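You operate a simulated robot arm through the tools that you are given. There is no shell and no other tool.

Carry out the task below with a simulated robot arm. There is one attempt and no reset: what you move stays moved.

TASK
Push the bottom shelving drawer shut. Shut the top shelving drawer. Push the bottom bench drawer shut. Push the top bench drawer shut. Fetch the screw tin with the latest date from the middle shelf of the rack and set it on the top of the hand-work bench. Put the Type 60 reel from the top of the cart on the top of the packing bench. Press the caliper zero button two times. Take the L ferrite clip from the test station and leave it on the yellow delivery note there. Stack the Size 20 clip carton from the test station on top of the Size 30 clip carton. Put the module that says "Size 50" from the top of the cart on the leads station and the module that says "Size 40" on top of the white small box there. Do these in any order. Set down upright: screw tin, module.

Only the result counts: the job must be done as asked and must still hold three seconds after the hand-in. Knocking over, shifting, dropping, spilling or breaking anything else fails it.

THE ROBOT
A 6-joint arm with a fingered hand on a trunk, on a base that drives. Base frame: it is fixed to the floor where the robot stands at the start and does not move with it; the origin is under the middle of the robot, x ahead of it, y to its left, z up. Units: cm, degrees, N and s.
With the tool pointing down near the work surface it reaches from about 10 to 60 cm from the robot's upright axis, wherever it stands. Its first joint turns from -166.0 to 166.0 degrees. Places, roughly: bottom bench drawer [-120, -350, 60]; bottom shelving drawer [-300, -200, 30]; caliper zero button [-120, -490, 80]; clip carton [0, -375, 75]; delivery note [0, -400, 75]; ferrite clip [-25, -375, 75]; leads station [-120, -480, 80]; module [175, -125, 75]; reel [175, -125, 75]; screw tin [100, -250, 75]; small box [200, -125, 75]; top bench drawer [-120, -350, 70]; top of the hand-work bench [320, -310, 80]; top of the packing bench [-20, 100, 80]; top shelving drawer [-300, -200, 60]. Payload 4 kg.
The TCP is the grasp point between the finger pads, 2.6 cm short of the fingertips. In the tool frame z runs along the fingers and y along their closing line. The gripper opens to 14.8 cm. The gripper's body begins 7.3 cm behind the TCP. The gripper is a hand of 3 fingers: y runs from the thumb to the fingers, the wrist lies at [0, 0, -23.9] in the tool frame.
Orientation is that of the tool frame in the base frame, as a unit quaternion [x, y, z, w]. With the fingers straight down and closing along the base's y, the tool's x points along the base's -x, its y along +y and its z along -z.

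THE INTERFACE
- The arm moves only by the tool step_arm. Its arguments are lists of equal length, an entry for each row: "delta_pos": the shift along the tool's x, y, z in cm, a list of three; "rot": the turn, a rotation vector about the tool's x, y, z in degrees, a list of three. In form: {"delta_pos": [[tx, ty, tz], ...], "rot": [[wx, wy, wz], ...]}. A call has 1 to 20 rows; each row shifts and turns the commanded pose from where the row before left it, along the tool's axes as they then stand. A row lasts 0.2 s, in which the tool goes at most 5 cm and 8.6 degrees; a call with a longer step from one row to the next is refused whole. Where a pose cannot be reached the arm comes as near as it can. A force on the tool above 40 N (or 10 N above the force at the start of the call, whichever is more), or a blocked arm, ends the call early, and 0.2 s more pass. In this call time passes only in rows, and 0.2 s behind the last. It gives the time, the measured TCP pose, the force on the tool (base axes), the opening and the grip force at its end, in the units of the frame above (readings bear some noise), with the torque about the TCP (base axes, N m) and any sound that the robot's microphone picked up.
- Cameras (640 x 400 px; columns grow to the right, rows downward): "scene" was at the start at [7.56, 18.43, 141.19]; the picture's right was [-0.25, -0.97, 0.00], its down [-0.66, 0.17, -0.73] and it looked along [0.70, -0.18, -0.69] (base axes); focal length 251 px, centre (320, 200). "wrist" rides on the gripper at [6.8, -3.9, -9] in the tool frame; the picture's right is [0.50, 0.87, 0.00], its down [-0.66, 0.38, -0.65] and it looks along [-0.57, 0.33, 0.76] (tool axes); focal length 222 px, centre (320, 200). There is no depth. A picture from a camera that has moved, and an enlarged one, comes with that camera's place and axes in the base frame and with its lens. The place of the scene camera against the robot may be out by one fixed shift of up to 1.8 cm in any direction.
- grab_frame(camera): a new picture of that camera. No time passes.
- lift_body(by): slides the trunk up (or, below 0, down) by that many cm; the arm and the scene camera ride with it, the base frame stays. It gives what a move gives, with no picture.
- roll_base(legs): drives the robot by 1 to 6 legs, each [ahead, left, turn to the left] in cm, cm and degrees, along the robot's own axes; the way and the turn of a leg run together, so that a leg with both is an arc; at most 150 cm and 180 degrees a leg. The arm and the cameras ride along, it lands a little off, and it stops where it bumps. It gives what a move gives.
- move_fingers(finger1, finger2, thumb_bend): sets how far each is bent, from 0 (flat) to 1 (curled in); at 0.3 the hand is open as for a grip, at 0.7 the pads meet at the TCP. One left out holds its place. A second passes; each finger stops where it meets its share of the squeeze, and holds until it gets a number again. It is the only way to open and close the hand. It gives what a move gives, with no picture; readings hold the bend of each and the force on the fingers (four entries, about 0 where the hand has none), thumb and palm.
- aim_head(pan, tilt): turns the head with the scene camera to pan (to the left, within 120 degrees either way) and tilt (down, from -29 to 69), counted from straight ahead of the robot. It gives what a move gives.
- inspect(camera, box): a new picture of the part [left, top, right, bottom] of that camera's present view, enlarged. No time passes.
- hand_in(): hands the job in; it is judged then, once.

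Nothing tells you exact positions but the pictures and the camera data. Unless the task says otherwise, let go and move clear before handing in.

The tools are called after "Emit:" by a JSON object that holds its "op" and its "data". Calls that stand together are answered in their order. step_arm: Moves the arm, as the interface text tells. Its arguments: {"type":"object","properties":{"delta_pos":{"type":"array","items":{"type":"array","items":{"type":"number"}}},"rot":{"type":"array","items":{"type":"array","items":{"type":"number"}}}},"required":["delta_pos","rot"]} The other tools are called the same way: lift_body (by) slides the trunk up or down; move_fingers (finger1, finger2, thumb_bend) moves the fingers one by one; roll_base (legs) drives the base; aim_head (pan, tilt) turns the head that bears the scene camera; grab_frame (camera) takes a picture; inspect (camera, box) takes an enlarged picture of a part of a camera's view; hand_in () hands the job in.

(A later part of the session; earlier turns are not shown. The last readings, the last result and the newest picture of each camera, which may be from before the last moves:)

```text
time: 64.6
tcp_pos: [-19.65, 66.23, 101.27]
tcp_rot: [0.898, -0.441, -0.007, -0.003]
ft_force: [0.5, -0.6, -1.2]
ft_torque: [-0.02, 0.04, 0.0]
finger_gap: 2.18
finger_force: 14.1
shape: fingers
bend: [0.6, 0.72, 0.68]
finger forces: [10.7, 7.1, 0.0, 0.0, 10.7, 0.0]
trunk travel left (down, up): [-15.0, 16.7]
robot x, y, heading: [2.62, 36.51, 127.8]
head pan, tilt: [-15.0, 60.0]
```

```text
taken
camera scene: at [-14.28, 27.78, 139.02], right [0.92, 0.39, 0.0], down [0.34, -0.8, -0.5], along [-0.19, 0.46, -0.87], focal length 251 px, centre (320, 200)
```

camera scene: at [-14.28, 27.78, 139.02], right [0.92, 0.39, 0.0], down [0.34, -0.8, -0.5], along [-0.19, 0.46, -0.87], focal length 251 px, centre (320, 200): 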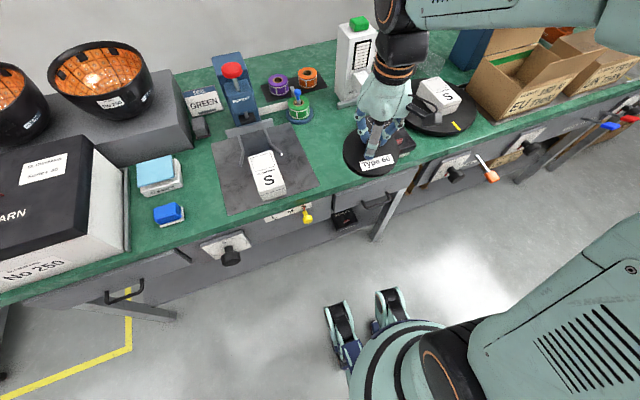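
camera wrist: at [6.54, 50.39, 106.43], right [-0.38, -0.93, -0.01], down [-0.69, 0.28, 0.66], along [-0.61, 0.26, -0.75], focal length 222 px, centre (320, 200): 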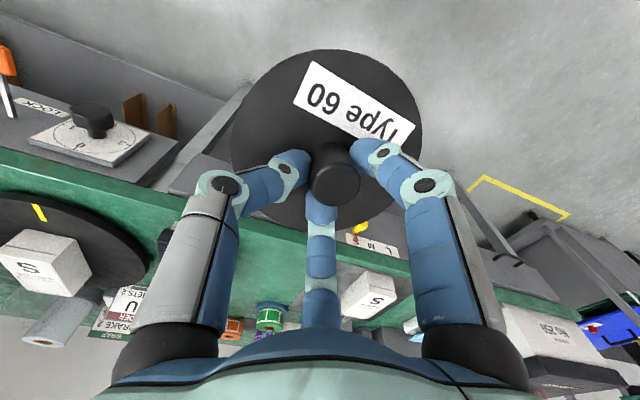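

Emit:
{"op": "step_arm", "data": {"delta_pos": [[-4.5, 0.4, 0], [-4.5, 0.4, 0], [-4.5, 0.3, 0]], "rot": [[0, 0, 0], [0, 0, 0], [0, 0, 0]]}}

Emit:
{"op": "inspect", "data": {"camera": "scene", "box": [200, 30, 440, 230]}}

Emit:
{"op": "grab_frame", "data": {"camera": "wrist"}}

```text
time: 65.4
tcp_pos: [-28.96, 76.1, 101.36]
tcp_rot: [0.898, -0.441, -0.006, -0.002]
ft_force: [-0.7, 0.5, -2.1]
ft_torque: [0.04, -0.01, 0.01]
finger_gap: 2.16
finger_force: 14.3
shape: fingers
bend: [0.6, 0.72, 0.68]
finger forces: [10.8, 7.0, 0.0, 0.0, 10.4, 0.1]
trunk travel left (down, up): [-15.0, 16.7]
robot x, y, heading: [2.99, 36.3, 127.8]
head pan, tilt: [-15.0, 60.0]
```

```text
2.00 times, centred on (320, 130) of scene
camera zoom: at [-14.36, 27.87, 139.01], right [0.92, 0.39, 0.0], down [0.34, -0.8, -0.5], along [-0.19, 0.46, -0.87], focal length 502 px, centre (320, 340)
```

zoom: 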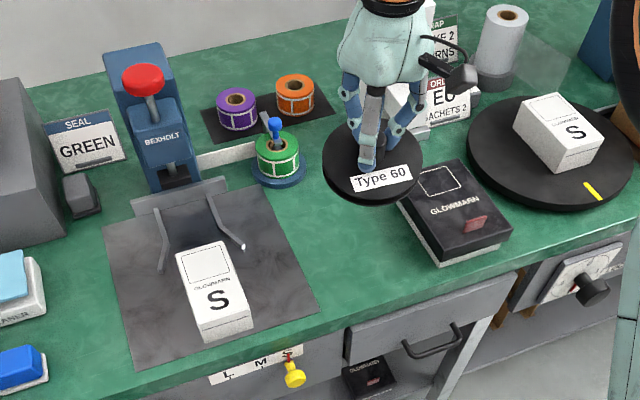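

```text
taken
camera wrist: at [-21.63, 73.2, 110.29], right [-0.38, -0.93, -0.01], down [-0.69, 0.28, 0.66], along [-0.61, 0.26, -0.75], focal length 222 px, centre (320, 200)
```

wrist: 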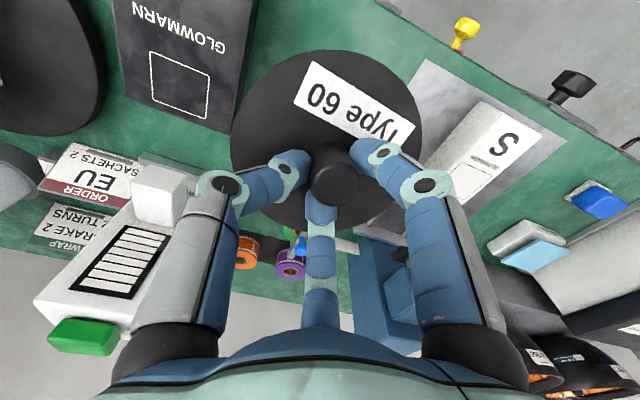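

The reel hangs over the gap slightly too deep; I shift it about 3 cm back toward the edge and lower it gently until contact.

Emit:
{"op": "step_arm", "data": {"delta_pos": [[3.4, -1.1, 0], [0, 0, 3], [0, 0, 3], [0, 0, 2]], "rot": [[0, 0, 0], [0, 0, 0], [0, 0, 0], [0, 0, 0]]}}

Emit:
{"op": "inspect", "data": {"camera": "scene", "box": [200, 30, 440, 230]}}

Emit:
{"op": "grab_frame", "data": {"camera": "wrist"}}

```text
time: 66.4
tcp_pos: [-25.82, 74.41, 93.52]
tcp_rot: [0.897, -0.441, -0.007, -0.003]
ft_force: [0.6, -0.2, -0.7]
ft_torque: [0.0, -0.01, -0.05]
finger_gap: 2.15
finger_force: 14.1
shape: fingers
bend: [0.6, 0.72, 0.68]
finger forces: [10.8, 7.0, 0.1, 0.0, 10.5, 0.0]
trunk travel left (down, up): [-15.0, 16.7]
robot x, y, heading: [1.94, 36.44, 127.5]
head pan, tilt: [-15.0, 60.0]
```

```text
2.00 times, centred on (320, 130) of scene
camera zoom: at [-14.29, 27.8, 139.01], right [0.92, 0.39, 0.0], down [0.34, -0.8, -0.5], along [-0.19, 0.46, -0.87], focal length 502 px, centre (320, 340)
```

zoom: 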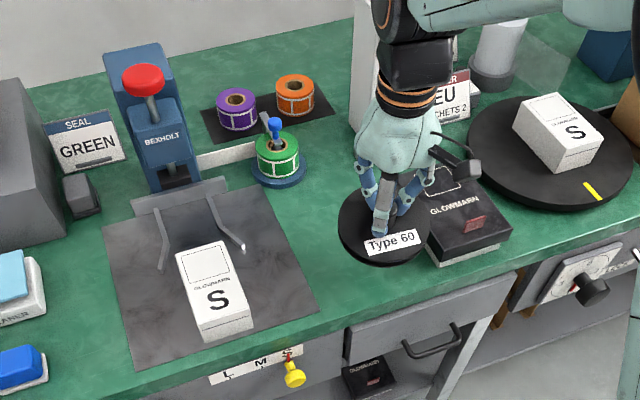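

```text
taken
camera wrist: at [-18.57, 71.37, 102.4], right [-0.38, -0.92, -0.01], down [-0.69, 0.28, 0.66], along [-0.61, 0.26, -0.75], focal length 222 px, centre (320, 200)
```

wrist: 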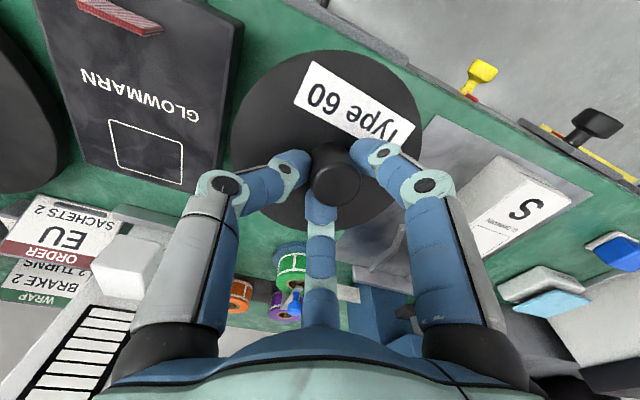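

Reel is close to the black box; I shift 2.5 cm to the left and look again.

Emit:
{"op": "step_arm", "data": {"delta_pos": [[0, 2.6, 0], [0.5, 0, 2]], "rot": [[0, 0, 0], [0, 0, 0]]}}

Emit:
{"op": "inspect", "data": {"camera": "scene", "box": [200, 30, 440, 230]}}

Emit:
{"op": "grab_frame", "data": {"camera": "wrist"}}

```text
time: 67.0
tcp_pos: [-27.76, 72.23, 91.49]
tcp_rot: [0.898, -0.44, -0.007, -0.003]
ft_force: [0.1, -0.4, -1.5]
ft_torque: [0.0, -0.01, -0.01]
finger_gap: 2.15
finger_force: 14.8
shape: fingers
bend: [0.6, 0.72, 0.68]
finger forces: [10.8, 6.9, 0.1, 0.1, 10.5, 0.0]
trunk travel left (down, up): [-15.0, 16.7]
robot x, y, heading: [2.53, 36.31, 127.5]
head pan, tilt: [-15.0, 60.0]
```

```text
2.00 times, centred on (320, 130) of scene
camera zoom: at [-14.27, 27.8, 139.01], right [0.92, 0.39, 0.0], down [0.34, -0.8, -0.5], along [-0.19, 0.46, -0.87], focal length 502 px, centre (320, 340)
```

zoom: 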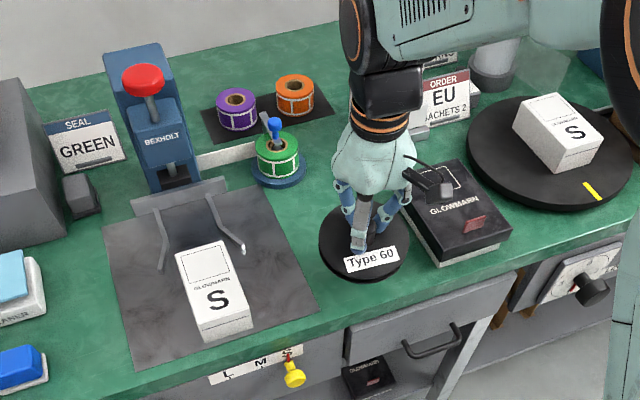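

```text
taken
camera wrist: at [-20.43, 69.35, 100.44], right [-0.38, -0.92, -0.01], down [-0.69, 0.28, 0.66], along [-0.61, 0.26, -0.75], focal length 222 px, centre (320, 200)
```

wrist: 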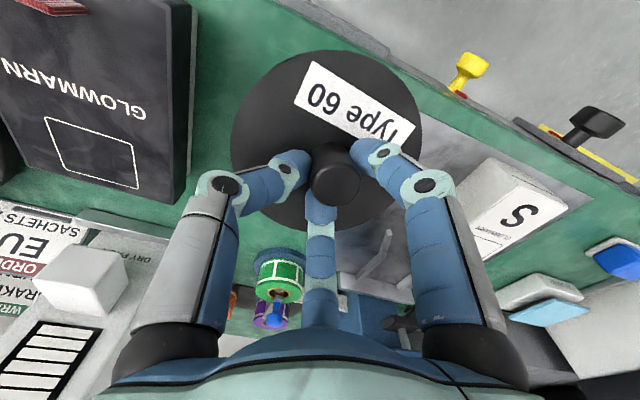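

Emit:
{"op": "step_arm", "data": {"delta_pos": [[0, 0, 1], [0, 0, 1], [0, 0, 0.5], [0, 0, 0.5], [0, 0, 0.5], [0, 0, 0.5], [0, 0, 0.5]], "rot": [[0, 0, 0], [0, 0, 0], [0, 0, 0], [0, 0, 0], [0, 0, 0], [0, 0, 0], [0, 0, 0]]}}

Emit:
{"op": "inspect", "data": {"camera": "scene", "box": [200, 30, 440, 230]}}

```text
time: 68.6
tcp_pos: [-27.76, 72.44, 86.88]
tcp_rot: [0.898, -0.44, -0.008, -0.003]
ft_force: [0.2, 0.4, -1.5]
ft_torque: [0.0, 0.0, -0.01]
finger_gap: 2.14
finger_force: 13.9
shape: fingers
bend: [0.6, 0.72, 0.68]
finger forces: [10.9, 7.0, 0.0, 0.0, 10.5, 0.0]
trunk travel left (down, up): [-15.0, 16.7]
robot x, y, heading: [2.19, 36.6, 127.9]
head pan, tilt: [-15.0, 60.0]
```

```text
2.00 times, centred on (320, 130) of scene
camera zoom: at [-14.28, 27.78, 139.01], right [0.92, 0.39, 0.0], down [0.34, -0.8, -0.5], along [-0.19, 0.46, -0.87], focal length 502 px, centre (320, 340)
```

zoom: 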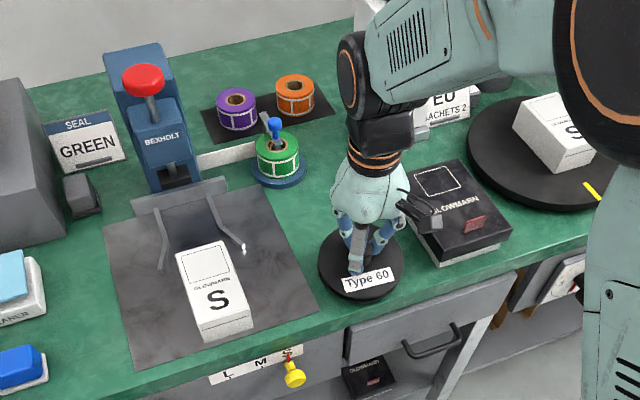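

Emit:
{"op": "step_arm", "data": {"delta_pos": [[-1.8, 0, 0], [0, 0, 0.5], [0, 0, 0.5], [0, 0, 0.5], [0, 0, 0.4], [0, 0, 0.4], [0, 0, 0.4]], "rot": [[0, 0, 0], [0, 0, 0], [0, 0, 0], [0, 0, 0], [0, 0, 0], [0, 0, 0], [0, 0, 0]]}}

Emit:
{"op": "inspect", "data": {"camera": "scene", "box": [200, 30, 440, 230]}}

```text
time: 70.4
tcp_pos: [-28.75, 74.15, 84.67]
tcp_rot: [0.897, -0.441, -0.011, -0.006]
ft_force: [2.4, -0.3, 21.0]
ft_torque: [-0.55, -0.21, 0.04]
finger_gap: 2.12
finger_force: 29.6
shape: fingers
bend: [0.59, 0.72, 0.68]
finger forces: [38.2, 6.6, 0.0, 0.0, 14.3, 0.1]
trunk travel left (down, up): [-15.0, 16.7]
robot x, y, heading: [2.32, 36.38, 127.8]
head pan, tilt: [-15.0, 60.0]
stopped in row 7: the force on the tool passed its limit at 42 N (the readings are from after the stop); the commanded pose is now the measured one
```

```text
2.00 times, centred on (320, 130) of scene
camera zoom: at [-14.15, 27.66, 139.02], right [0.92, 0.39, 0.0], down [0.33, -0.8, -0.5], along [-0.19, 0.46, -0.87], focal length 502 px, centre (320, 340)
```

zoom: 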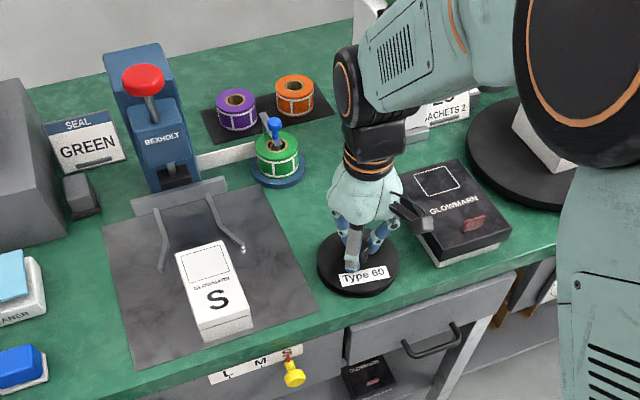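

Contact: the reel sits on the bench. I ease off, open the fingers and lift straight up.

Emit:
{"op": "step_arm", "data": {"delta_pos": [[0, 0, -0.3]], "rot": [[0, 0, 0]]}}

Emit:
{"op": "move_fingers", "data": {"finger1": 0.48, "finger2": 0.48, "thumb_bend": 0.48}}

Emit:
{"op": "step_arm", "data": {"delta_pos": [[0, 0, -2], [0, 0, -4], [0, 0, -5], [0, 0, -5]], "rot": [[0, 0, 0], [0, 0, 0], [0, 0, 0], [0, 0, 0]]}}

Emit:
{"op": "inspect", "data": {"camera": "scene", "box": [200, 30, 440, 230]}}

Emit:
{"op": "grab_frame", "data": {"camera": "wrist"}}

```text
time: 70.8
tcp_pos: [-28.85, 73.96, 84.85]
tcp_rot: [0.898, -0.441, -0.009, -0.006]
ft_force: [-0.3, 1.2, 3.9]
ft_torque: [-0.2, -0.06, 0.05]
finger_gap: 2.15
finger_force: 21.7
shape: fingers
bend: [0.59, 0.72, 0.68]
finger forces: [22.6, 6.5, 0.0, 0.0, 12.7, 0.0]
trunk travel left (down, up): [-15.0, 16.7]
robot x, y, heading: [2.6, 36.13, 127.6]
head pan, tilt: [-15.0, 60.0]
```

```text
time: 71.8
tcp_pos: [-28.79, 73.98, 84.95]
tcp_rot: [0.897, -0.441, -0.01, -0.005]
ft_force: [-1.7, 4.1, 18.2]
ft_torque: [-0.46, -0.12, -0.02]
finger_gap: 5.81
finger_force: 9.6
shape: fingers
bend: [0.53, 0.48, 0.48]
finger forces: [17.2, 0.0, 0.0, 0.1, 1.6, 0.0]
trunk travel left (down, up): [-15.0, 16.7]
robot x, y, heading: [2.3, 36.6, 127.9]
head pan, tilt: [-15.0, 60.0]
```

```text
time: 72.8
tcp_pos: [-28.75, 73.64, 100.83]
tcp_rot: [0.898, -0.441, -0.009, -0.004]
ft_force: [0.7, 0.0, 1.0]
ft_torque: [-0.02, 0.04, 0.0]
finger_gap: 6.86
finger_force: 0.0
shape: fingers
bend: [0.48, 0.48, 0.48]
finger forces: [0.0, 0.0, 0.0, 0.1, 0.1, 0.1]
trunk travel left (down, up): [-15.0, 16.7]
robot x, y, heading: [2.46, 36.46, 127.8]
head pan, tilt: [-15.0, 60.0]
```

```text
2.00 times, centred on (320, 130) of scene
camera zoom: at [-14.24, 27.73, 139.01], right [0.92, 0.39, 0.0], down [0.34, -0.8, -0.5], along [-0.19, 0.46, -0.87], focal length 502 px, centre (320, 340)
```

zoom: 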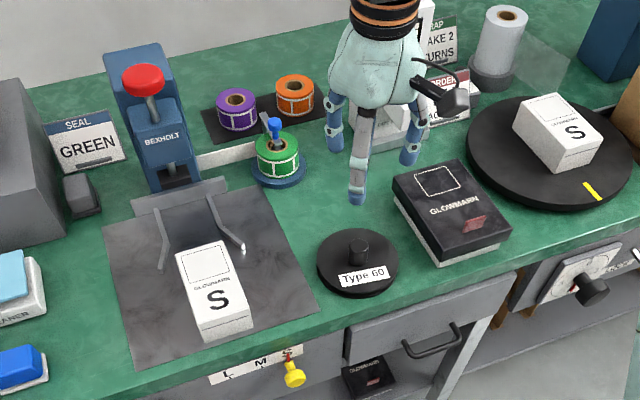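

```text
taken
camera wrist: at [-21.47, 70.58, 109.67], right [-0.38, -0.92, -0.01], down [-0.69, 0.28, 0.67], along [-0.61, 0.26, -0.74], focal length 222 px, centre (320, 200)
```

wrist: 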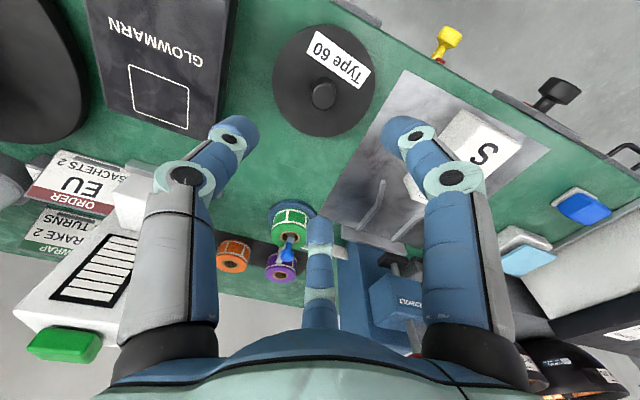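

The reel stands on the bench. Now I back away and return to the cart front for the Size 40 module.

Emit:
{"op": "step_arm", "data": {"delta_pos": [[4, 0, -1], [4, 0, 0], [4, 0, 0]], "rot": [[0, 0, 0], [0, 0, 0], [0, 0, 0]]}}

Emit:
{"op": "roll_base", "data": {"legs": [[-35, 0, 0], [0, 0, -90], [0, 0, -83.5], [0, 9.7, 0], [138, 0, 0]]}}

Emit:
{"op": "aim_head", "data": {"pan": -15, "tilt": 50}}

Emit:
{"op": "grab_frame", "data": {"camera": "scene"}}

Emit:
{"op": "grab_frame", "data": {"camera": "wrist"}}

```text
time: 73.6
tcp_pos: [-21.1, 64.07, 101.82]
tcp_rot: [0.897, -0.441, -0.01, -0.005]
ft_force: [-0.6, 0.3, 0.6]
ft_torque: [0.01, 0.0, -0.01]
finger_gap: 6.86
finger_force: 0.0
shape: fingers
bend: [0.48, 0.48, 0.48]
finger forces: [0.0, 0.1, 0.0, 0.0, 0.1, 0.0]
trunk travel left (down, up): [-15.0, 16.7]
robot x, y, heading: [2.42, 36.26, 127.8]
head pan, tilt: [-15.0, 60.0]
```

```text
time: 91.0
tcp_pos: [148.84, -114.28, 101.63]
tcp_rot: [0.414, 0.91, -0.003, 0.01]
ft_force: [0.5, 0.0, -0.4]
ft_torque: [0.0, 0.01, 0.04]
finger_gap: 6.83
finger_force: 0.2
shape: fingers
bend: [0.48, 0.48, 0.48]
finger forces: [0.1, 0.1, 0.0, 0.0, 0.0, 0.1]
trunk travel left (down, up): [-15.0, 16.7]
robot x, y, heading: [123.62, -87.93, -48.8]
head pan, tilt: [-15.0, 60.0]
```

```text
time: 91.7
tcp_pos: [148.95, -114.21, 101.76]
tcp_rot: [0.415, 0.91, -0.005, 0.009]
ft_force: [0.2, -0.6, 0.5]
ft_torque: [-0.03, 0.0, 0.01]
finger_gap: 6.84
finger_force: 0.0
shape: fingers
bend: [0.48, 0.48, 0.48]
finger forces: [0.0, 0.1, 0.0, 0.1, 0.0, 0.0]
trunk travel left (down, up): [-15.0, 16.7]
robot x, y, heading: [123.38, -88.04, -48.9]
head pan, tilt: [-15.0, 50.0]
```

```text
taken
camera scene: at [143.05, -80.15, 140.26], right [-0.9, -0.44, 0.0], down [-0.34, 0.69, -0.64], along [0.28, -0.58, -0.77], focal length 251 px, centre (320, 200)
```

scene: 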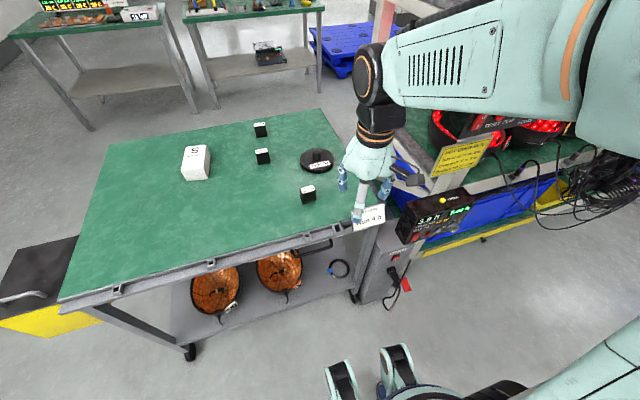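

```text
taken
camera wrist: at [141.4, -111.48, 110.66], right [0.33, 0.95, -0.01], down [0.71, -0.23, 0.67], along [0.63, -0.23, -0.74], focal length 222 px, centre (320, 200)
```

wrist: 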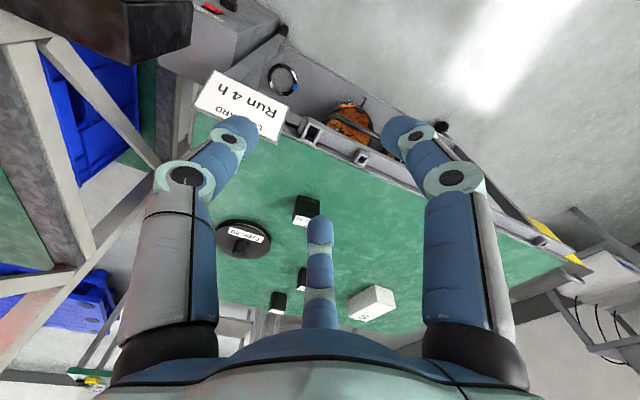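

I square up to the cart and centre on the Size 40 module.

Emit:
{"op": "roll_base", "data": {"legs": [[0, 0, 3], [0, 8, 0], [9, 0, 0]]}}

Emit:
{"op": "aim_head", "data": {"pan": -5, "tilt": 50}}

Emit:
{"op": "grab_frame", "data": {"camera": "scene"}}

Emit:
{"op": "grab_frame", "data": {"camera": "wrist"}}

```text
time: 94.2
tcp_pos: [162.41, -113.89, 101.73]
tcp_rot: [0.391, 0.92, -0.005, 0.01]
ft_force: [-0.3, -0.1, -0.3]
ft_torque: [0.04, 0.01, -0.02]
finger_gap: 6.84
finger_force: 0.0
shape: fingers
bend: [0.48, 0.48, 0.48]
finger forces: [0.0, 0.1, 0.0, 0.0, 0.1, 0.1]
trunk travel left (down, up): [-15.0, 16.7]
robot x, y, heading: [135.65, -89.03, -45.6]
head pan, tilt: [-15.0, 50.0]
```

```text
time: 95.0
tcp_pos: [162.38, -113.73, 101.61]
tcp_rot: [0.391, 0.921, -0.003, 0.009]
ft_force: [1.4, 0.1, -0.4]
ft_torque: [0.04, 0.0, 0.0]
finger_gap: 6.84
finger_force: 0.0
shape: fingers
bend: [0.48, 0.48, 0.48]
finger forces: [0.1, 0.1, 0.1, 0.0, 0.0, 0.0]
trunk travel left (down, up): [-15.0, 16.7]
robot x, y, heading: [135.69, -89.29, -45.8]
head pan, tilt: [-5.0, 50.0]
```

```text
taken
camera scene: at [155.77, -79.36, 140.27], right [-0.78, -0.63, 0.0], down [-0.48, 0.59, -0.64], along [0.41, -0.5, -0.77], focal length 251 px, centre (320, 200)
```

scene: 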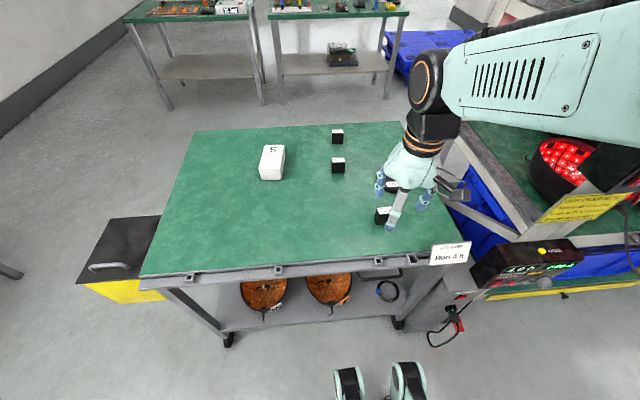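

```text
taken
camera wrist: at [154.67, -111.4, 110.65], right [0.28, 0.96, -0.01], down [0.72, -0.2, 0.67], along [0.64, -0.19, -0.74], focal length 222 px, centre (320, 200)
```

wrist: 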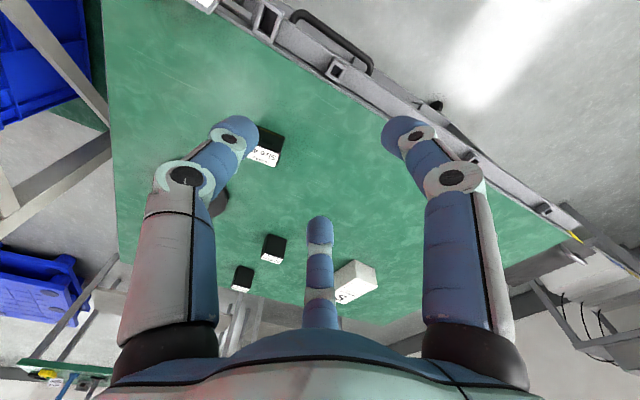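

Emit:
{"op": "step_arm", "data": {"delta_pos": [[-4.2, -0.95, 0], [-4.2, -0.95, 0], [-4.1, -0.9, 0], [0, 0, 3]], "rot": [[0, 0, 0], [0, 0, 0], [0, 0, 0], [0, 0, 0]]}}

Emit:
{"op": "move_fingers", "data": {"finger1": 0.4, "finger2": 0.4, "thumb_bend": 0.4}}

Emit:
{"op": "inspect", "data": {"camera": "wrist", "box": [200, 20, 440, 220]}}

Emit:
{"op": "inspect", "data": {"camera": "scene", "box": [330, 120, 490, 270]}}

```text
time: 96.0
tcp_pos: [169.02, -124.52, 99.04]
tcp_rot: [0.39, 0.921, -0.005, 0.01]
ft_force: [0.4, 0.0, 0.4]
ft_torque: [0.0, 0.03, -0.01]
finger_gap: 6.81
finger_force: 0.0
shape: fingers
bend: [0.48, 0.48, 0.48]
finger forces: [0.0, 0.0, 0.0, 0.0, 0.0, 0.0]
trunk travel left (down, up): [-15.0, 16.7]
robot x, y, heading: [135.44, -88.97, -45.8]
head pan, tilt: [-5.0, 50.0]
```

```text
time: 97.0
tcp_pos: [169.02, -124.56, 98.98]
tcp_rot: [0.39, 0.921, -0.004, 0.01]
ft_force: [0.6, 0.7, -0.1]
ft_torque: [0.01, 0.0, 0.01]
finger_gap: 9.46
finger_force: 0.1
shape: fingers
bend: [0.4, 0.4, 0.4]
finger forces: [0.0, 0.0, 0.0, 0.0, 0.0, 0.0]
trunk travel left (down, up): [-15.0, 16.7]
robot x, y, heading: [135.48, -88.85, -45.9]
head pan, tilt: [-5.0, 50.0]
```

```text
2.00 times, centred on (320, 120) of wrist
camera zoom: at [161.36, -122.2, 107.84], right [0.28, 0.96, -0.01], down [0.72, -0.2, 0.67], along [0.64, -0.19, -0.74], focal length 444 px, centre (320, 360)
```

zoom: 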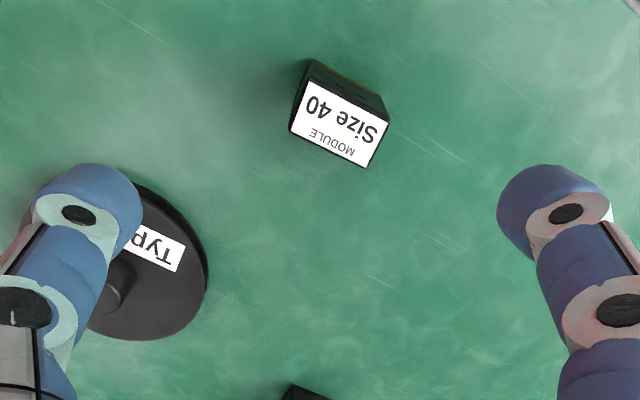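

```text
2.67 times, centred on (410, 195) of scene
camera zoom: at [155.77, -79.36, 140.27], right [-0.78, -0.63, 0.0], down [-0.48, 0.59, -0.64], along [0.41, -0.5, -0.77], focal length 669 px, centre (80, 213)
```

zoom: 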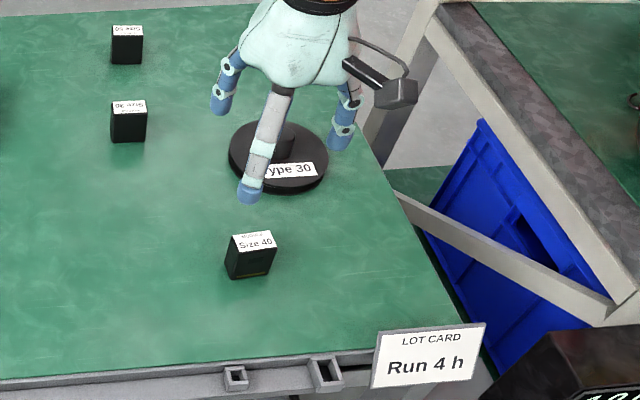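

Size 40's top face is about 5 × 2.7 cm with its long side at about 52°. I level the hand, turn it so the thumb faces one broad side, and centre over the module.

Emit:
{"op": "step_arm", "data": {"delta_pos": [[1.5, 0.47, 0], [0, 0, 0], [0, 0, 0], [0, 0, 0], [0, 0, 0], [0, 0, 0], [0, 0, 0], [0, 0, 0], [0, 0, 0], [0, 0, 0], [0, 0, 0]], "rot": [[0, 1.24, 0], [0, 0, 8.26], [0, 0, 8.26], [0, 0, 8.26], [0, 0, 8.26], [0, 0, 8.26], [0, 0, 8.26], [0, 0, 8.26], [0, 0, 8.26], [0, 0, 8.26], [0, 0, 8.26]]}}

Emit:
{"op": "grab_frame", "data": {"camera": "wrist"}}

Emit:
{"op": "inspect", "data": {"camera": "scene", "box": [330, 120, 490, 270]}}

```text
time: 99.3
tcp_pos: [168.29, -123.36, 98.97]
tcp_rot: [0.901, 0.433, 0.0, 0.001]
ft_force: [0.2, -0.3, -0.6]
ft_torque: [0.01, 0.0, 0.02]
finger_gap: 9.45
finger_force: 0.0
shape: fingers
bend: [0.4, 0.4, 0.4]
finger forces: [0.0, 0.0, 0.0, 0.0, 0.0, 0.0]
trunk travel left (down, up): [-15.0, 16.7]
robot x, y, heading: [135.59, -89.05, -45.5]
head pan, tilt: [-5.0, 50.0]
```

```text
taken
camera wrist: at [169.46, -115.59, 108.04], right [0.99, -0.15, 0.0], down [-0.11, -0.75, 0.65], along [-0.1, -0.65, -0.76], focal length 222 px, centre (320, 200)
```

wrist: 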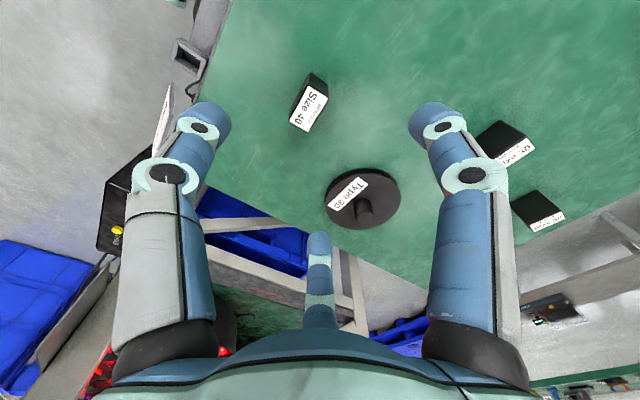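

```text
2.67 times, centred on (410, 195) of scene
camera zoom: at [155.77, -79.35, 140.27], right [-0.78, -0.63, 0.0], down [-0.48, 0.59, -0.64], along [0.41, -0.5, -0.77], focal length 669 px, centre (80, 213)
```

zoom: 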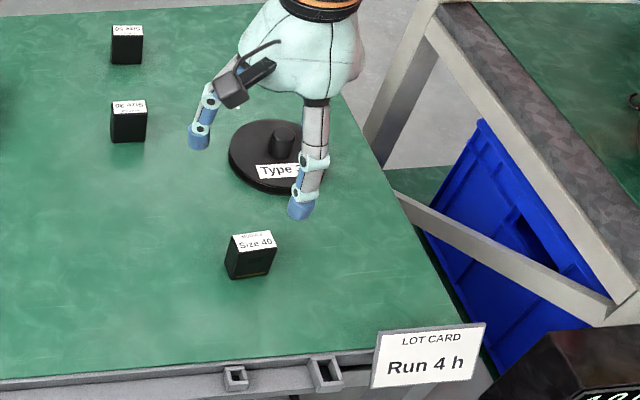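

Emit:
{"op": "step_arm", "data": {"delta_pos": [[-0.2, -0.6, 4], [0, 0, 4], [0, 0, 3], [0, 0, 2], [0, 0, 1.2]], "rot": [[0, 0, 0], [0, 0, 0], [0, 0, 0], [0, 0, 0], [0, 0, 0]]}}

Emit:
{"op": "grab_frame", "data": {"camera": "wrist"}}

Emit:
{"op": "inspect", "data": {"camera": "scene", "box": [330, 120, 490, 270]}}

```text
time: 100.5
tcp_pos: [167.93, -123.23, 84.81]
tcp_rot: [0.901, 0.434, 0.0, 0.0]
ft_force: [-0.1, 0.3, 0.2]
ft_torque: [-0.03, -0.04, 0.02]
finger_gap: 9.46
finger_force: 0.1
shape: fingers
bend: [0.4, 0.4, 0.4]
finger forces: [0.0, 0.0, 0.0, 0.0, 0.0, 0.0]
trunk travel left (down, up): [-15.0, 16.7]
robot x, y, heading: [135.83, -88.99, -45.9]
head pan, tilt: [-5.0, 50.0]
```

```text
taken
camera wrist: at [169.06, -115.4, 93.9], right [0.99, -0.15, 0.0], down [-0.11, -0.75, 0.65], along [-0.1, -0.65, -0.76], focal length 222 px, centre (320, 200)
```

wrist: 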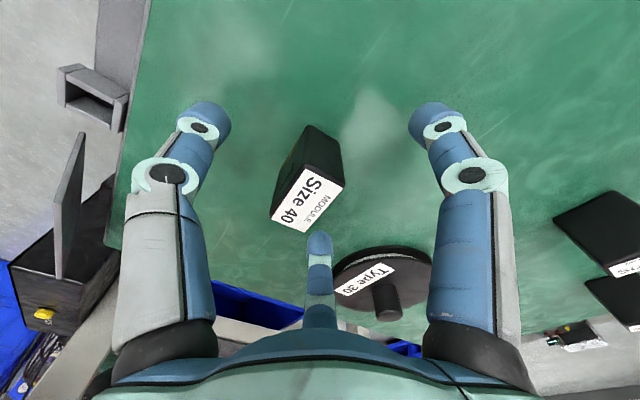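

```text
2.67 times, centred on (410, 195) of scene
camera zoom: at [155.78, -79.36, 140.27], right [-0.78, -0.63, 0.0], down [-0.48, 0.59, -0.64], along [0.41, -0.5, -0.77], focal length 669 px, centre (80, 213)
```

zoom: 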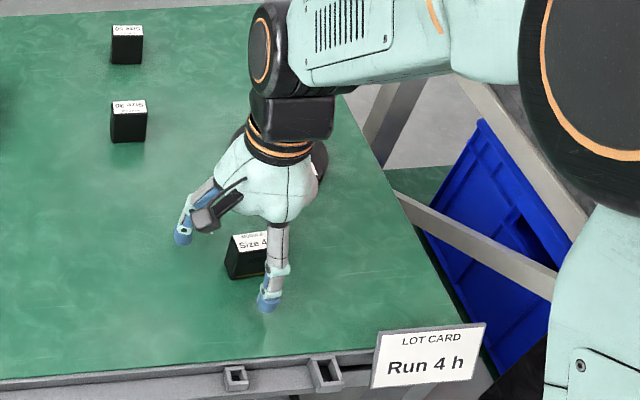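

The module is centred within half a centimetre; I shift slightly, lower a bit further and close.

Emit:
{"op": "step_arm", "data": {"delta_pos": [[-0.27, -0.47, 0], [0, 0, 0.8], [0, 0, 0.7]], "rot": [[0, 0, 0], [0, 0, 0], [0, 0, 0]]}}

Emit:
{"op": "move_fingers", "data": {"finger1": 0.55, "finger2": 0.55, "thumb_bend": 0.55}}

Emit:
{"op": "grab_frame", "data": {"camera": "wrist"}}

Emit:
{"op": "inspect", "data": {"camera": "scene", "box": [330, 120, 490, 270]}}

```text
time: 101.3
tcp_pos: [167.3, -122.92, 83.28]
tcp_rot: [0.901, 0.434, 0.0, -0.001]
ft_force: [0.2, 0.8, -1.1]
ft_torque: [-0.01, 0.03, 0.02]
finger_gap: 9.47
finger_force: 0.1
shape: fingers
bend: [0.4, 0.4, 0.4]
finger forces: [0.1, 0.1, 0.1, 0.0, 0.0, 0.1]
trunk travel left (down, up): [-15.0, 16.7]
robot x, y, heading: [135.69, -88.6, -45.8]
head pan, tilt: [-5.0, 50.0]
```

```text
time: 102.3
tcp_pos: [167.23, -122.92, 83.43]
tcp_rot: [0.901, 0.434, 0.0, 0.0]
ft_force: [2.2, 0.8, 10.3]
ft_torque: [0.11, -0.46, -0.01]
finger_gap: 5.09
finger_force: 5.4
shape: fingers
bend: [0.52, 0.55, 0.55]
finger forces: [9.2, 1.2, 0.1, 0.0, 0.1, 0.1]
trunk travel left (down, up): [-15.0, 16.7]
robot x, y, heading: [135.73, -89.04, -45.8]
head pan, tilt: [-5.0, 50.0]
```

```text
taken
camera wrist: at [168.33, -115.18, 92.44], right [0.99, -0.15, 0.0], down [-0.11, -0.75, 0.65], along [-0.1, -0.65, -0.76], focal length 222 px, centre (320, 200)
```

wrist: 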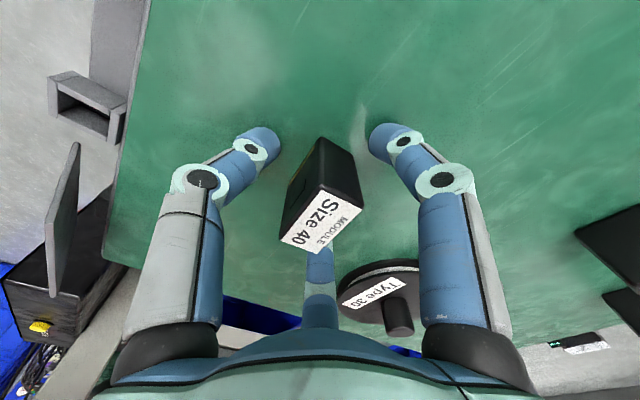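

```text
2.67 times, centred on (410, 195) of scene
camera zoom: at [155.75, -79.3, 140.27], right [-0.78, -0.63, 0.0], down [-0.48, 0.59, -0.64], along [0.41, -0.5, -0.77], focal length 669 px, centre (80, 213)
```

zoom: 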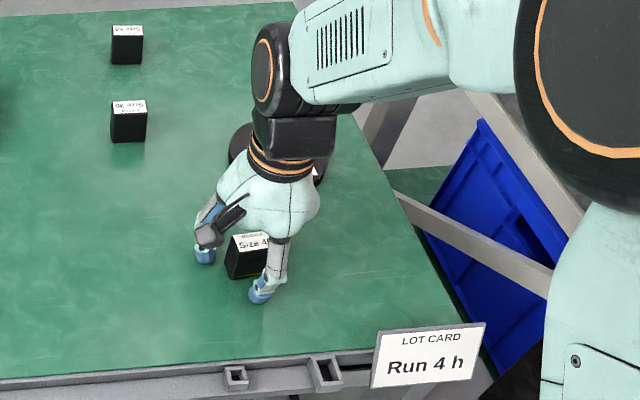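

Finger 1 touches the cart top; I lift slightly and close.

Emit:
{"op": "step_arm", "data": {"delta_pos": [[0, 0, -0.9]], "rot": [[0, 0, 0]]}}

Emit:
{"op": "move_fingers", "data": {"finger1": 0.62, "finger2": 0.62, "thumb_bend": 0.62}}

Emit:
{"op": "grab_frame", "data": {"camera": "wrist"}}

```text
time: 102.8
tcp_pos: [167.1, -122.87, 84.31]
tcp_rot: [0.901, 0.434, -0.001, -0.001]
ft_force: [-0.3, 0.2, -1.1]
ft_torque: [0.0, 0.01, 0.0]
finger_gap: 4.63
finger_force: 0.0
shape: fingers
bend: [0.55, 0.55, 0.55]
finger forces: [0.0, 0.2, 0.0, 0.1, 0.0, 0.0]
trunk travel left (down, up): [-15.0, 16.7]
robot x, y, heading: [135.6, -88.83, -45.7]
head pan, tilt: [-5.0, 50.0]
```

```text
time: 103.8
tcp_pos: [167.09, -123.17, 84.33]
tcp_rot: [0.901, 0.433, 0.0, -0.001]
ft_force: [-0.3, -0.4, 0.0]
ft_torque: [0.01, -0.02, 0.01]
finger_gap: 2.51
finger_force: 0.5
shape: fingers
bend: [0.61, 0.61, 0.62]
finger forces: [0.2, 0.5, 0.1, 0.0, 0.6, 0.0]
trunk travel left (down, up): [-15.0, 16.7]
robot x, y, heading: [135.68, -88.58, -46.1]
head pan, tilt: [-5.0, 50.0]
```

```text
taken
camera wrist: at [168.26, -115.21, 93.33], right [0.99, -0.15, 0.0], down [-0.11, -0.75, 0.65], along [-0.1, -0.65, -0.76], focal length 222 px, centre (320, 200)
```

wrist: 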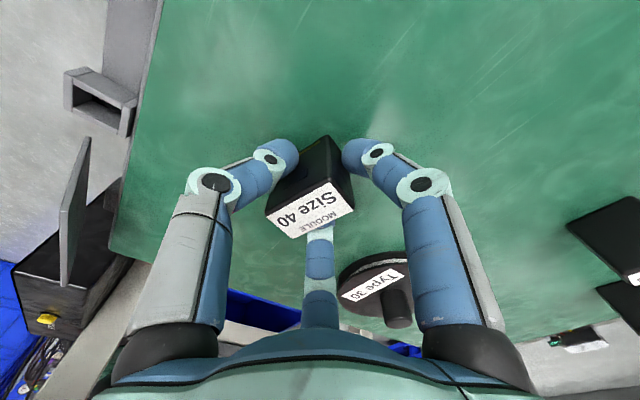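

Emit:
{"op": "move_fingers", "data": {"finger1": 0.75, "finger2": 0.75, "thumb_bend": 0.75}}

Emit:
{"op": "grab_frame", "data": {"camera": "wrist"}}

Emit:
{"op": "inspect", "data": {"camera": "scene", "box": [330, 120, 490, 270]}}

```text
time: 104.8
tcp_pos: [167.13, -122.97, 84.31]
tcp_rot: [0.901, 0.434, 0.0, 0.0]
ft_force: [1.2, 0.0, -0.5]
ft_torque: [0.01, -0.01, 0.03]
finger_gap: 2.0
finger_force: 16.5
shape: fingers
bend: [0.62, 0.61, 0.66]
finger forces: [10.5, 10.3, 0.0, 0.0, 12.6, 0.0]
trunk travel left (down, up): [-15.0, 16.7]
robot x, y, heading: [135.6, -89.09, -45.8]
head pan, tilt: [-5.0, 50.0]
```

```text
taken
camera wrist: at [168.26, -115.21, 93.33], right [0.99, -0.15, 0.0], down [-0.11, -0.75, 0.65], along [-0.1, -0.65, -0.76], focal length 222 px, centre (320, 200)
```

wrist: 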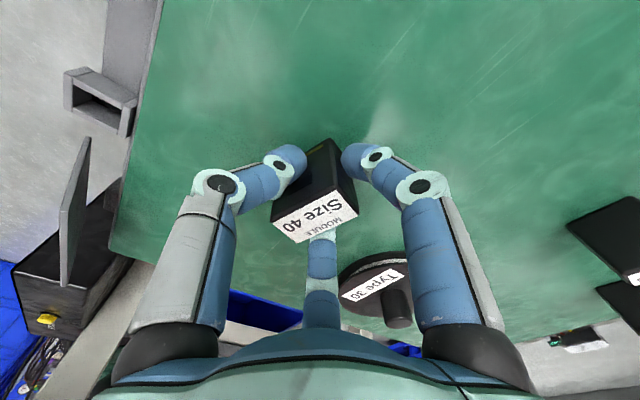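

```text
2.67 times, centred on (410, 195) of scene
camera zoom: at [155.78, -79.36, 140.27], right [-0.78, -0.63, 0.0], down [-0.48, 0.59, -0.64], along [0.41, -0.5, -0.77], focal length 669 px, centre (80, 213)
```

zoom: 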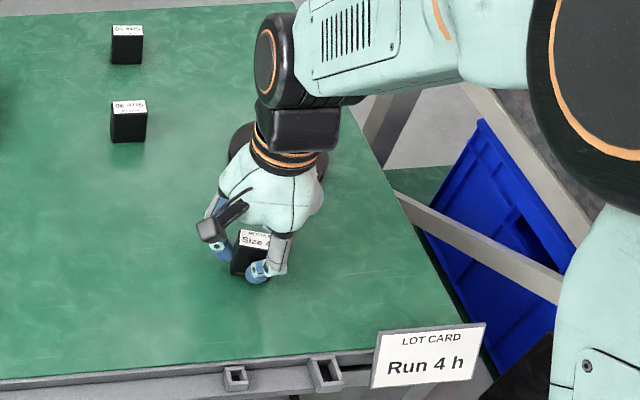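

Gripped evenly. I lift it and check.

Emit:
{"op": "step_arm", "data": {"delta_pos": [[0, 0, -1], [0, 0, -2], [0, 0, -4], [0, 0, -5], [0, 0, -4]], "rot": [[0, 0, 0], [0, 0, 0], [0, 0, 0], [0, 0, 0], [0, 0, 0]]}}

Emit:
{"op": "grab_frame", "data": {"camera": "wrist"}}

Emit:
{"op": "inspect", "data": {"camera": "scene", "box": [300, 80, 500, 230]}}

```text
time: 106.0
tcp_pos: [167.22, -123.24, 100.52]
tcp_rot: [0.901, 0.434, 0.0, -0.001]
ft_force: [0.0, -0.4, -0.8]
ft_torque: [-0.02, 0.02, -0.02]
finger_gap: 2.0
finger_force: 16.1
shape: fingers
bend: [0.63, 0.61, 0.67]
finger forces: [10.3, 10.1, 0.0, 0.1, 12.6, 0.1]
trunk travel left (down, up): [-15.0, 16.7]
robot x, y, heading: [135.8, -89.01, -45.8]
head pan, tilt: [-5.0, 50.0]
```

```text
taken
camera wrist: at [168.44, -115.56, 109.49], right [0.99, -0.15, 0.0], down [-0.11, -0.75, 0.65], along [-0.1, -0.65, -0.76], focal length 222 px, centre (320, 200)
```

wrist: 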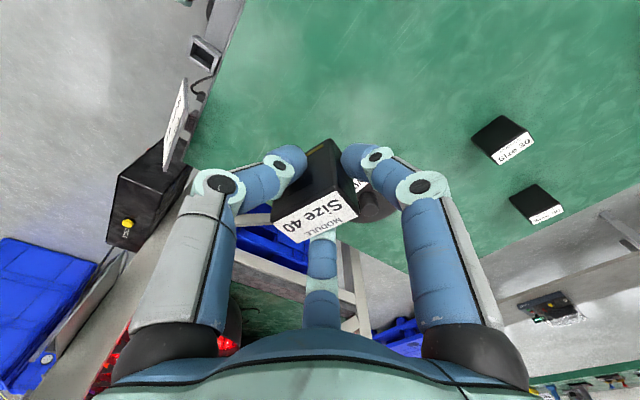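

```text
2.67 times, centred on (400, 155) of scene
camera zoom: at [155.76, -79.34, 140.27], right [-0.78, -0.63, 0.0], down [-0.48, 0.59, -0.64], along [0.41, -0.5, -0.77], focal length 669 px, centre (107, 320)
```

zoom: 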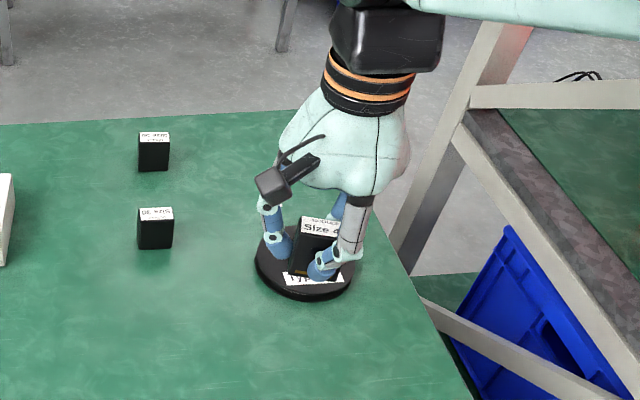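

Held well. I retract the arm and drive around the cart's left side to its back, where the white box and the Size 50 module are in reach.

Emit:
{"op": "step_arm", "data": {"delta_pos": [[0, -4, -1], [0, -4, -1], [0, -4, 0]], "rot": [[0, 0, 0], [0, 0, 0], [0, 0, 0]]}}

Emit:
{"op": "roll_base", "data": {"legs": [[-18, 0, 0], [0, 130, 0]]}}

Emit:
{"op": "aim_head", "data": {"pan": 0, "tilt": 35}}

Emit:
{"op": "grab_frame", "data": {"camera": "scene"}}

```text
time: 106.8
tcp_pos: [157.75, -115.28, 102.48]
tcp_rot: [0.901, 0.434, 0.0, 0.0]
ft_force: [0.1, 0.3, -1.2]
ft_torque: [0.0, -0.06, 0.0]
finger_gap: 1.96
finger_force: 16.6
shape: fingers
bend: [0.63, 0.61, 0.67]
finger forces: [10.2, 10.2, 0.0, 0.1, 12.6, 0.0]
trunk travel left (down, up): [-15.0, 16.7]
robot x, y, heading: [135.83, -88.71, -46.0]
head pan, tilt: [-5.0, 50.0]
```

```text
time: 119.7
tcp_pos: [240.61, -10.33, 102.5]
tcp_rot: [0.901, 0.433, -0.001, 0.0]
ft_force: [0.1, -0.5, -0.5]
ft_torque: [-0.03, -0.02, -0.01]
finger_gap: 1.97
finger_force: 16.3
shape: fingers
bend: [0.63, 0.61, 0.67]
finger forces: [10.1, 10.3, 0.0, 0.0, 12.7, 0.1]
trunk travel left (down, up): [-15.0, 16.7]
robot x, y, heading: [218.78, 16.39, -45.8]
head pan, tilt: [-5.0, 50.0]
```

```text
time: 120.4
tcp_pos: [240.58, -10.31, 102.51]
tcp_rot: [0.901, 0.433, 0.0, 0.0]
ft_force: [-0.5, -0.1, -1.0]
ft_torque: [0.0, 0.0, 0.01]
finger_gap: 1.96
finger_force: 16.5
shape: fingers
bend: [0.63, 0.61, 0.67]
finger forces: [10.1, 10.2, 0.0, 0.0, 12.5, 0.0]
trunk travel left (down, up): [-15.0, 16.7]
robot x, y, heading: [218.82, 16.23, -45.8]
head pan, tilt: [0.0, 35.0]
```

```text
taken
camera scene: at [239.81, 25.39, 142.44], right [-0.72, -0.7, 0.0], down [-0.4, 0.41, -0.82], along [0.57, -0.59, -0.57], focal length 251 px, centre (320, 200)
```

scene: 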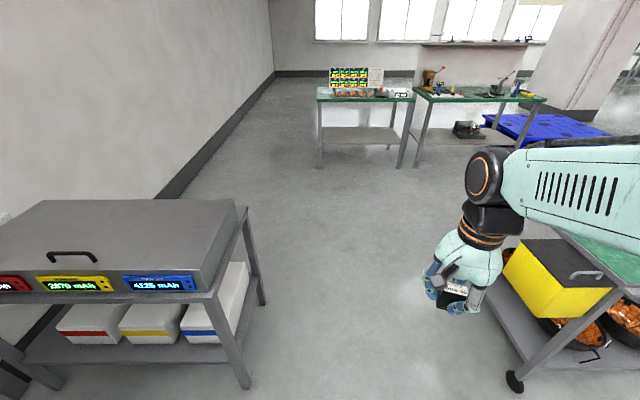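

The lane between the heater trolley and the cart is clear, so I drive ahead and then across behind the cart.

Emit:
{"op": "roll_base", "data": {"legs": [[90, -5, 0], [92, 0, 0], [0, -95, 0]]}}

Emit:
{"op": "aim_head", "data": {"pan": -90, "tilt": 35}}

Emit:
{"op": "grab_frame", "data": {"camera": "scene"}}

```text
time: 137.7
tcp_pos: [304.36, -208.01, 102.51]
tcp_rot: [0.888, 0.46, 0.0, 0.001]
ft_force: [-0.2, -0.5, 0.6]
ft_torque: [-0.03, 0.01, 0.0]
finger_gap: 1.92
finger_force: 16.4
shape: fingers
bend: [0.63, 0.61, 0.67]
finger forces: [10.0, 10.4, 0.1, 0.0, 12.6, 0.0]
trunk travel left (down, up): [-15.0, 16.7]
robot x, y, heading: [280.75, -182.51, -42.4]
head pan, tilt: [0.0, 35.0]
```

```text
time: 139.3
tcp_pos: [304.49, -207.92, 102.55]
tcp_rot: [0.888, 0.46, 0.0, 0.0]
ft_force: [0.0, -1.4, -0.4]
ft_torque: [-0.05, 0.05, 0.03]
finger_gap: 1.96
finger_force: 16.1
shape: fingers
bend: [0.63, 0.61, 0.67]
finger forces: [9.9, 10.4, 0.1, 0.0, 12.6, 0.0]
trunk travel left (down, up): [-15.0, 16.7]
robot x, y, heading: [280.74, -182.41, -42.1]
head pan, tilt: [-90.0, 35.0]
```

```text
taken
camera scene: at [289.05, -172.96, 142.44], right [-0.74, 0.67, 0.0], down [0.39, 0.42, -0.82], along [-0.55, -0.6, -0.57], focal length 251 px, centre (320, 200)
```

scene: 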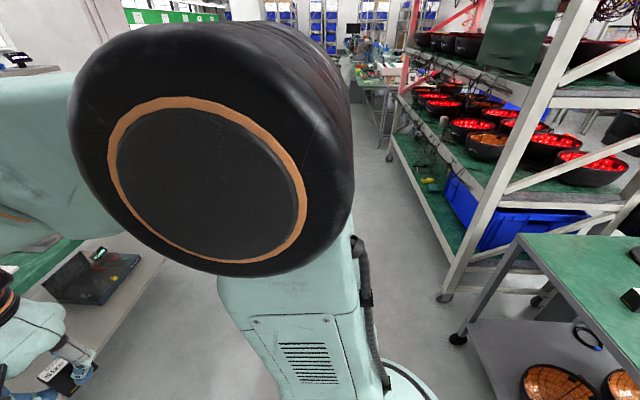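

Emit:
{"op": "roll_base", "data": {"legs": [[0, 0, 88], [0, 0, 88]]}}

Emit:
{"op": "aim_head", "data": {"pan": 0, "tilt": 45}}

Emit:
{"op": "grab_frame", "data": {"camera": "scene"}}

```text
time: 147.2
tcp_pos: [258.61, -155.96, 102.51]
tcp_rot: [-0.432, 0.902, 0.0, 0.001]
ft_force: [-0.8, 0.2, -1.1]
ft_torque: [0.0, 0.01, -0.02]
finger_gap: 1.9
finger_force: 16.5
shape: fingers
bend: [0.63, 0.61, 0.67]
finger forces: [10.1, 9.9, 0.0, 0.0, 11.9, 0.0]
trunk travel left (down, up): [-15.0, 16.7]
robot x, y, heading: [280.9, -183.27, 133.9]
head pan, tilt: [-90.0, 35.0]
```

```text
time: 148.9
tcp_pos: [258.69, -155.94, 102.55]
tcp_rot: [-0.432, 0.902, 0.0, 0.0]
ft_force: [0.5, -0.2, -0.8]
ft_torque: [0.0, 0.01, 0.0]
finger_gap: 1.93
finger_force: 15.6
shape: fingers
bend: [0.63, 0.61, 0.67]
finger forces: [10.0, 9.9, 0.0, 0.0, 11.9, 0.0]
trunk travel left (down, up): [-15.0, 16.7]
robot x, y, heading: [280.84, -182.45, 134.0]
head pan, tilt: [0.0, 45.0]
```

```text
taken
camera scene: at [262.64, -193.18, 140.96], right [0.72, 0.69, 0.0], down [0.49, -0.51, -0.71], along [-0.49, 0.51, -0.71], focal length 251 px, centre (320, 200)
```

scene: 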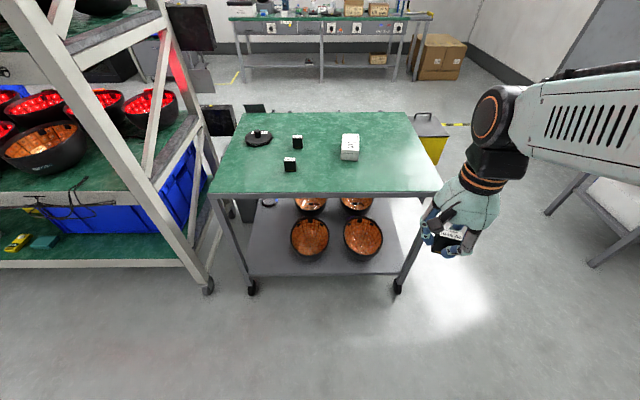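

From behind I see the box about 23 cm from the near edge. I drive up to the edge, centred on the box.

Emit:
{"op": "roll_base", "data": {"legs": [[0, 8, 0], [41, 0, 0]]}}

Emit:
{"op": "aim_head", "data": {"pan": -5, "tilt": 55}}

Emit:
{"op": "grab_frame", "data": {"camera": "scene"}}

Emit:
{"op": "grab_frame", "data": {"camera": "wrist"}}

```text
time: 152.4
tcp_pos: [224.75, -131.49, 102.41]
tcp_rot: [-0.429, 0.903, 0.0, 0.0]
ft_force: [-0.5, 0.0, -0.4]
ft_torque: [0.0, -0.02, -0.01]
finger_gap: 1.91
finger_force: 15.9
shape: fingers
bend: [0.63, 0.61, 0.67]
finger forces: [10.0, 9.9, 0.0, 0.1, 11.9, 0.1]
trunk travel left (down, up): [-15.0, 16.7]
robot x, y, heading: [246.59, -158.44, 133.7]
head pan, tilt: [0.0, 45.0]
```

```text
time: 153.1
tcp_pos: [224.73, -131.57, 102.38]
tcp_rot: [-0.429, 0.903, 0.0, 0.0]
ft_force: [-0.5, 0.4, -0.7]
ft_torque: [0.01, 0.01, -0.01]
finger_gap: 1.87
finger_force: 15.8
shape: fingers
bend: [0.63, 0.61, 0.67]
finger forces: [10.0, 9.9, 0.1, 0.0, 12.0, 0.0]
trunk travel left (down, up): [-15.0, 16.7]
robot x, y, heading: [246.73, -158.02, 133.6]
head pan, tilt: [-5.0, 55.0]
```

```text
taken
camera scene: at [229.54, -169.01, 139.62], right [0.78, 0.62, 0.0], down [0.51, -0.64, -0.57], along [-0.36, 0.45, -0.82], focal length 251 px, centre (320, 200)
```

scene: 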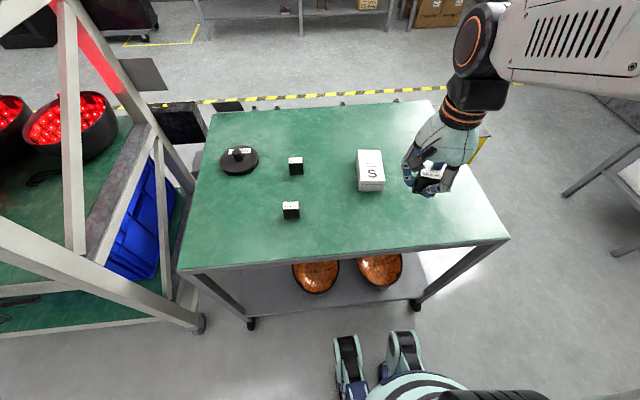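

```text
taken
camera wrist: at [223.46, -139.17, 111.55], right [-0.99, 0.16, 0.0], down [0.12, 0.75, 0.65], along [0.1, 0.65, -0.76], focal length 222 px, centre (320, 200)
```

wrist: 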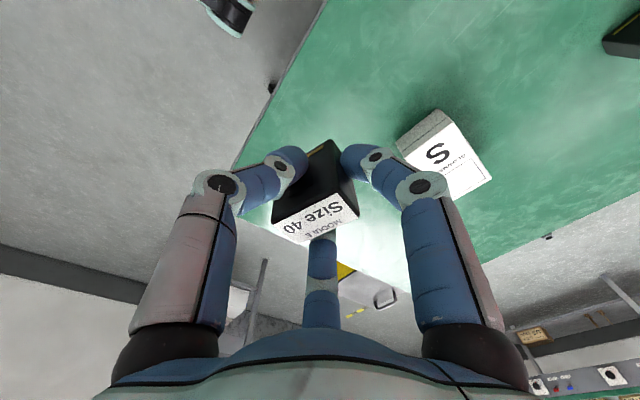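

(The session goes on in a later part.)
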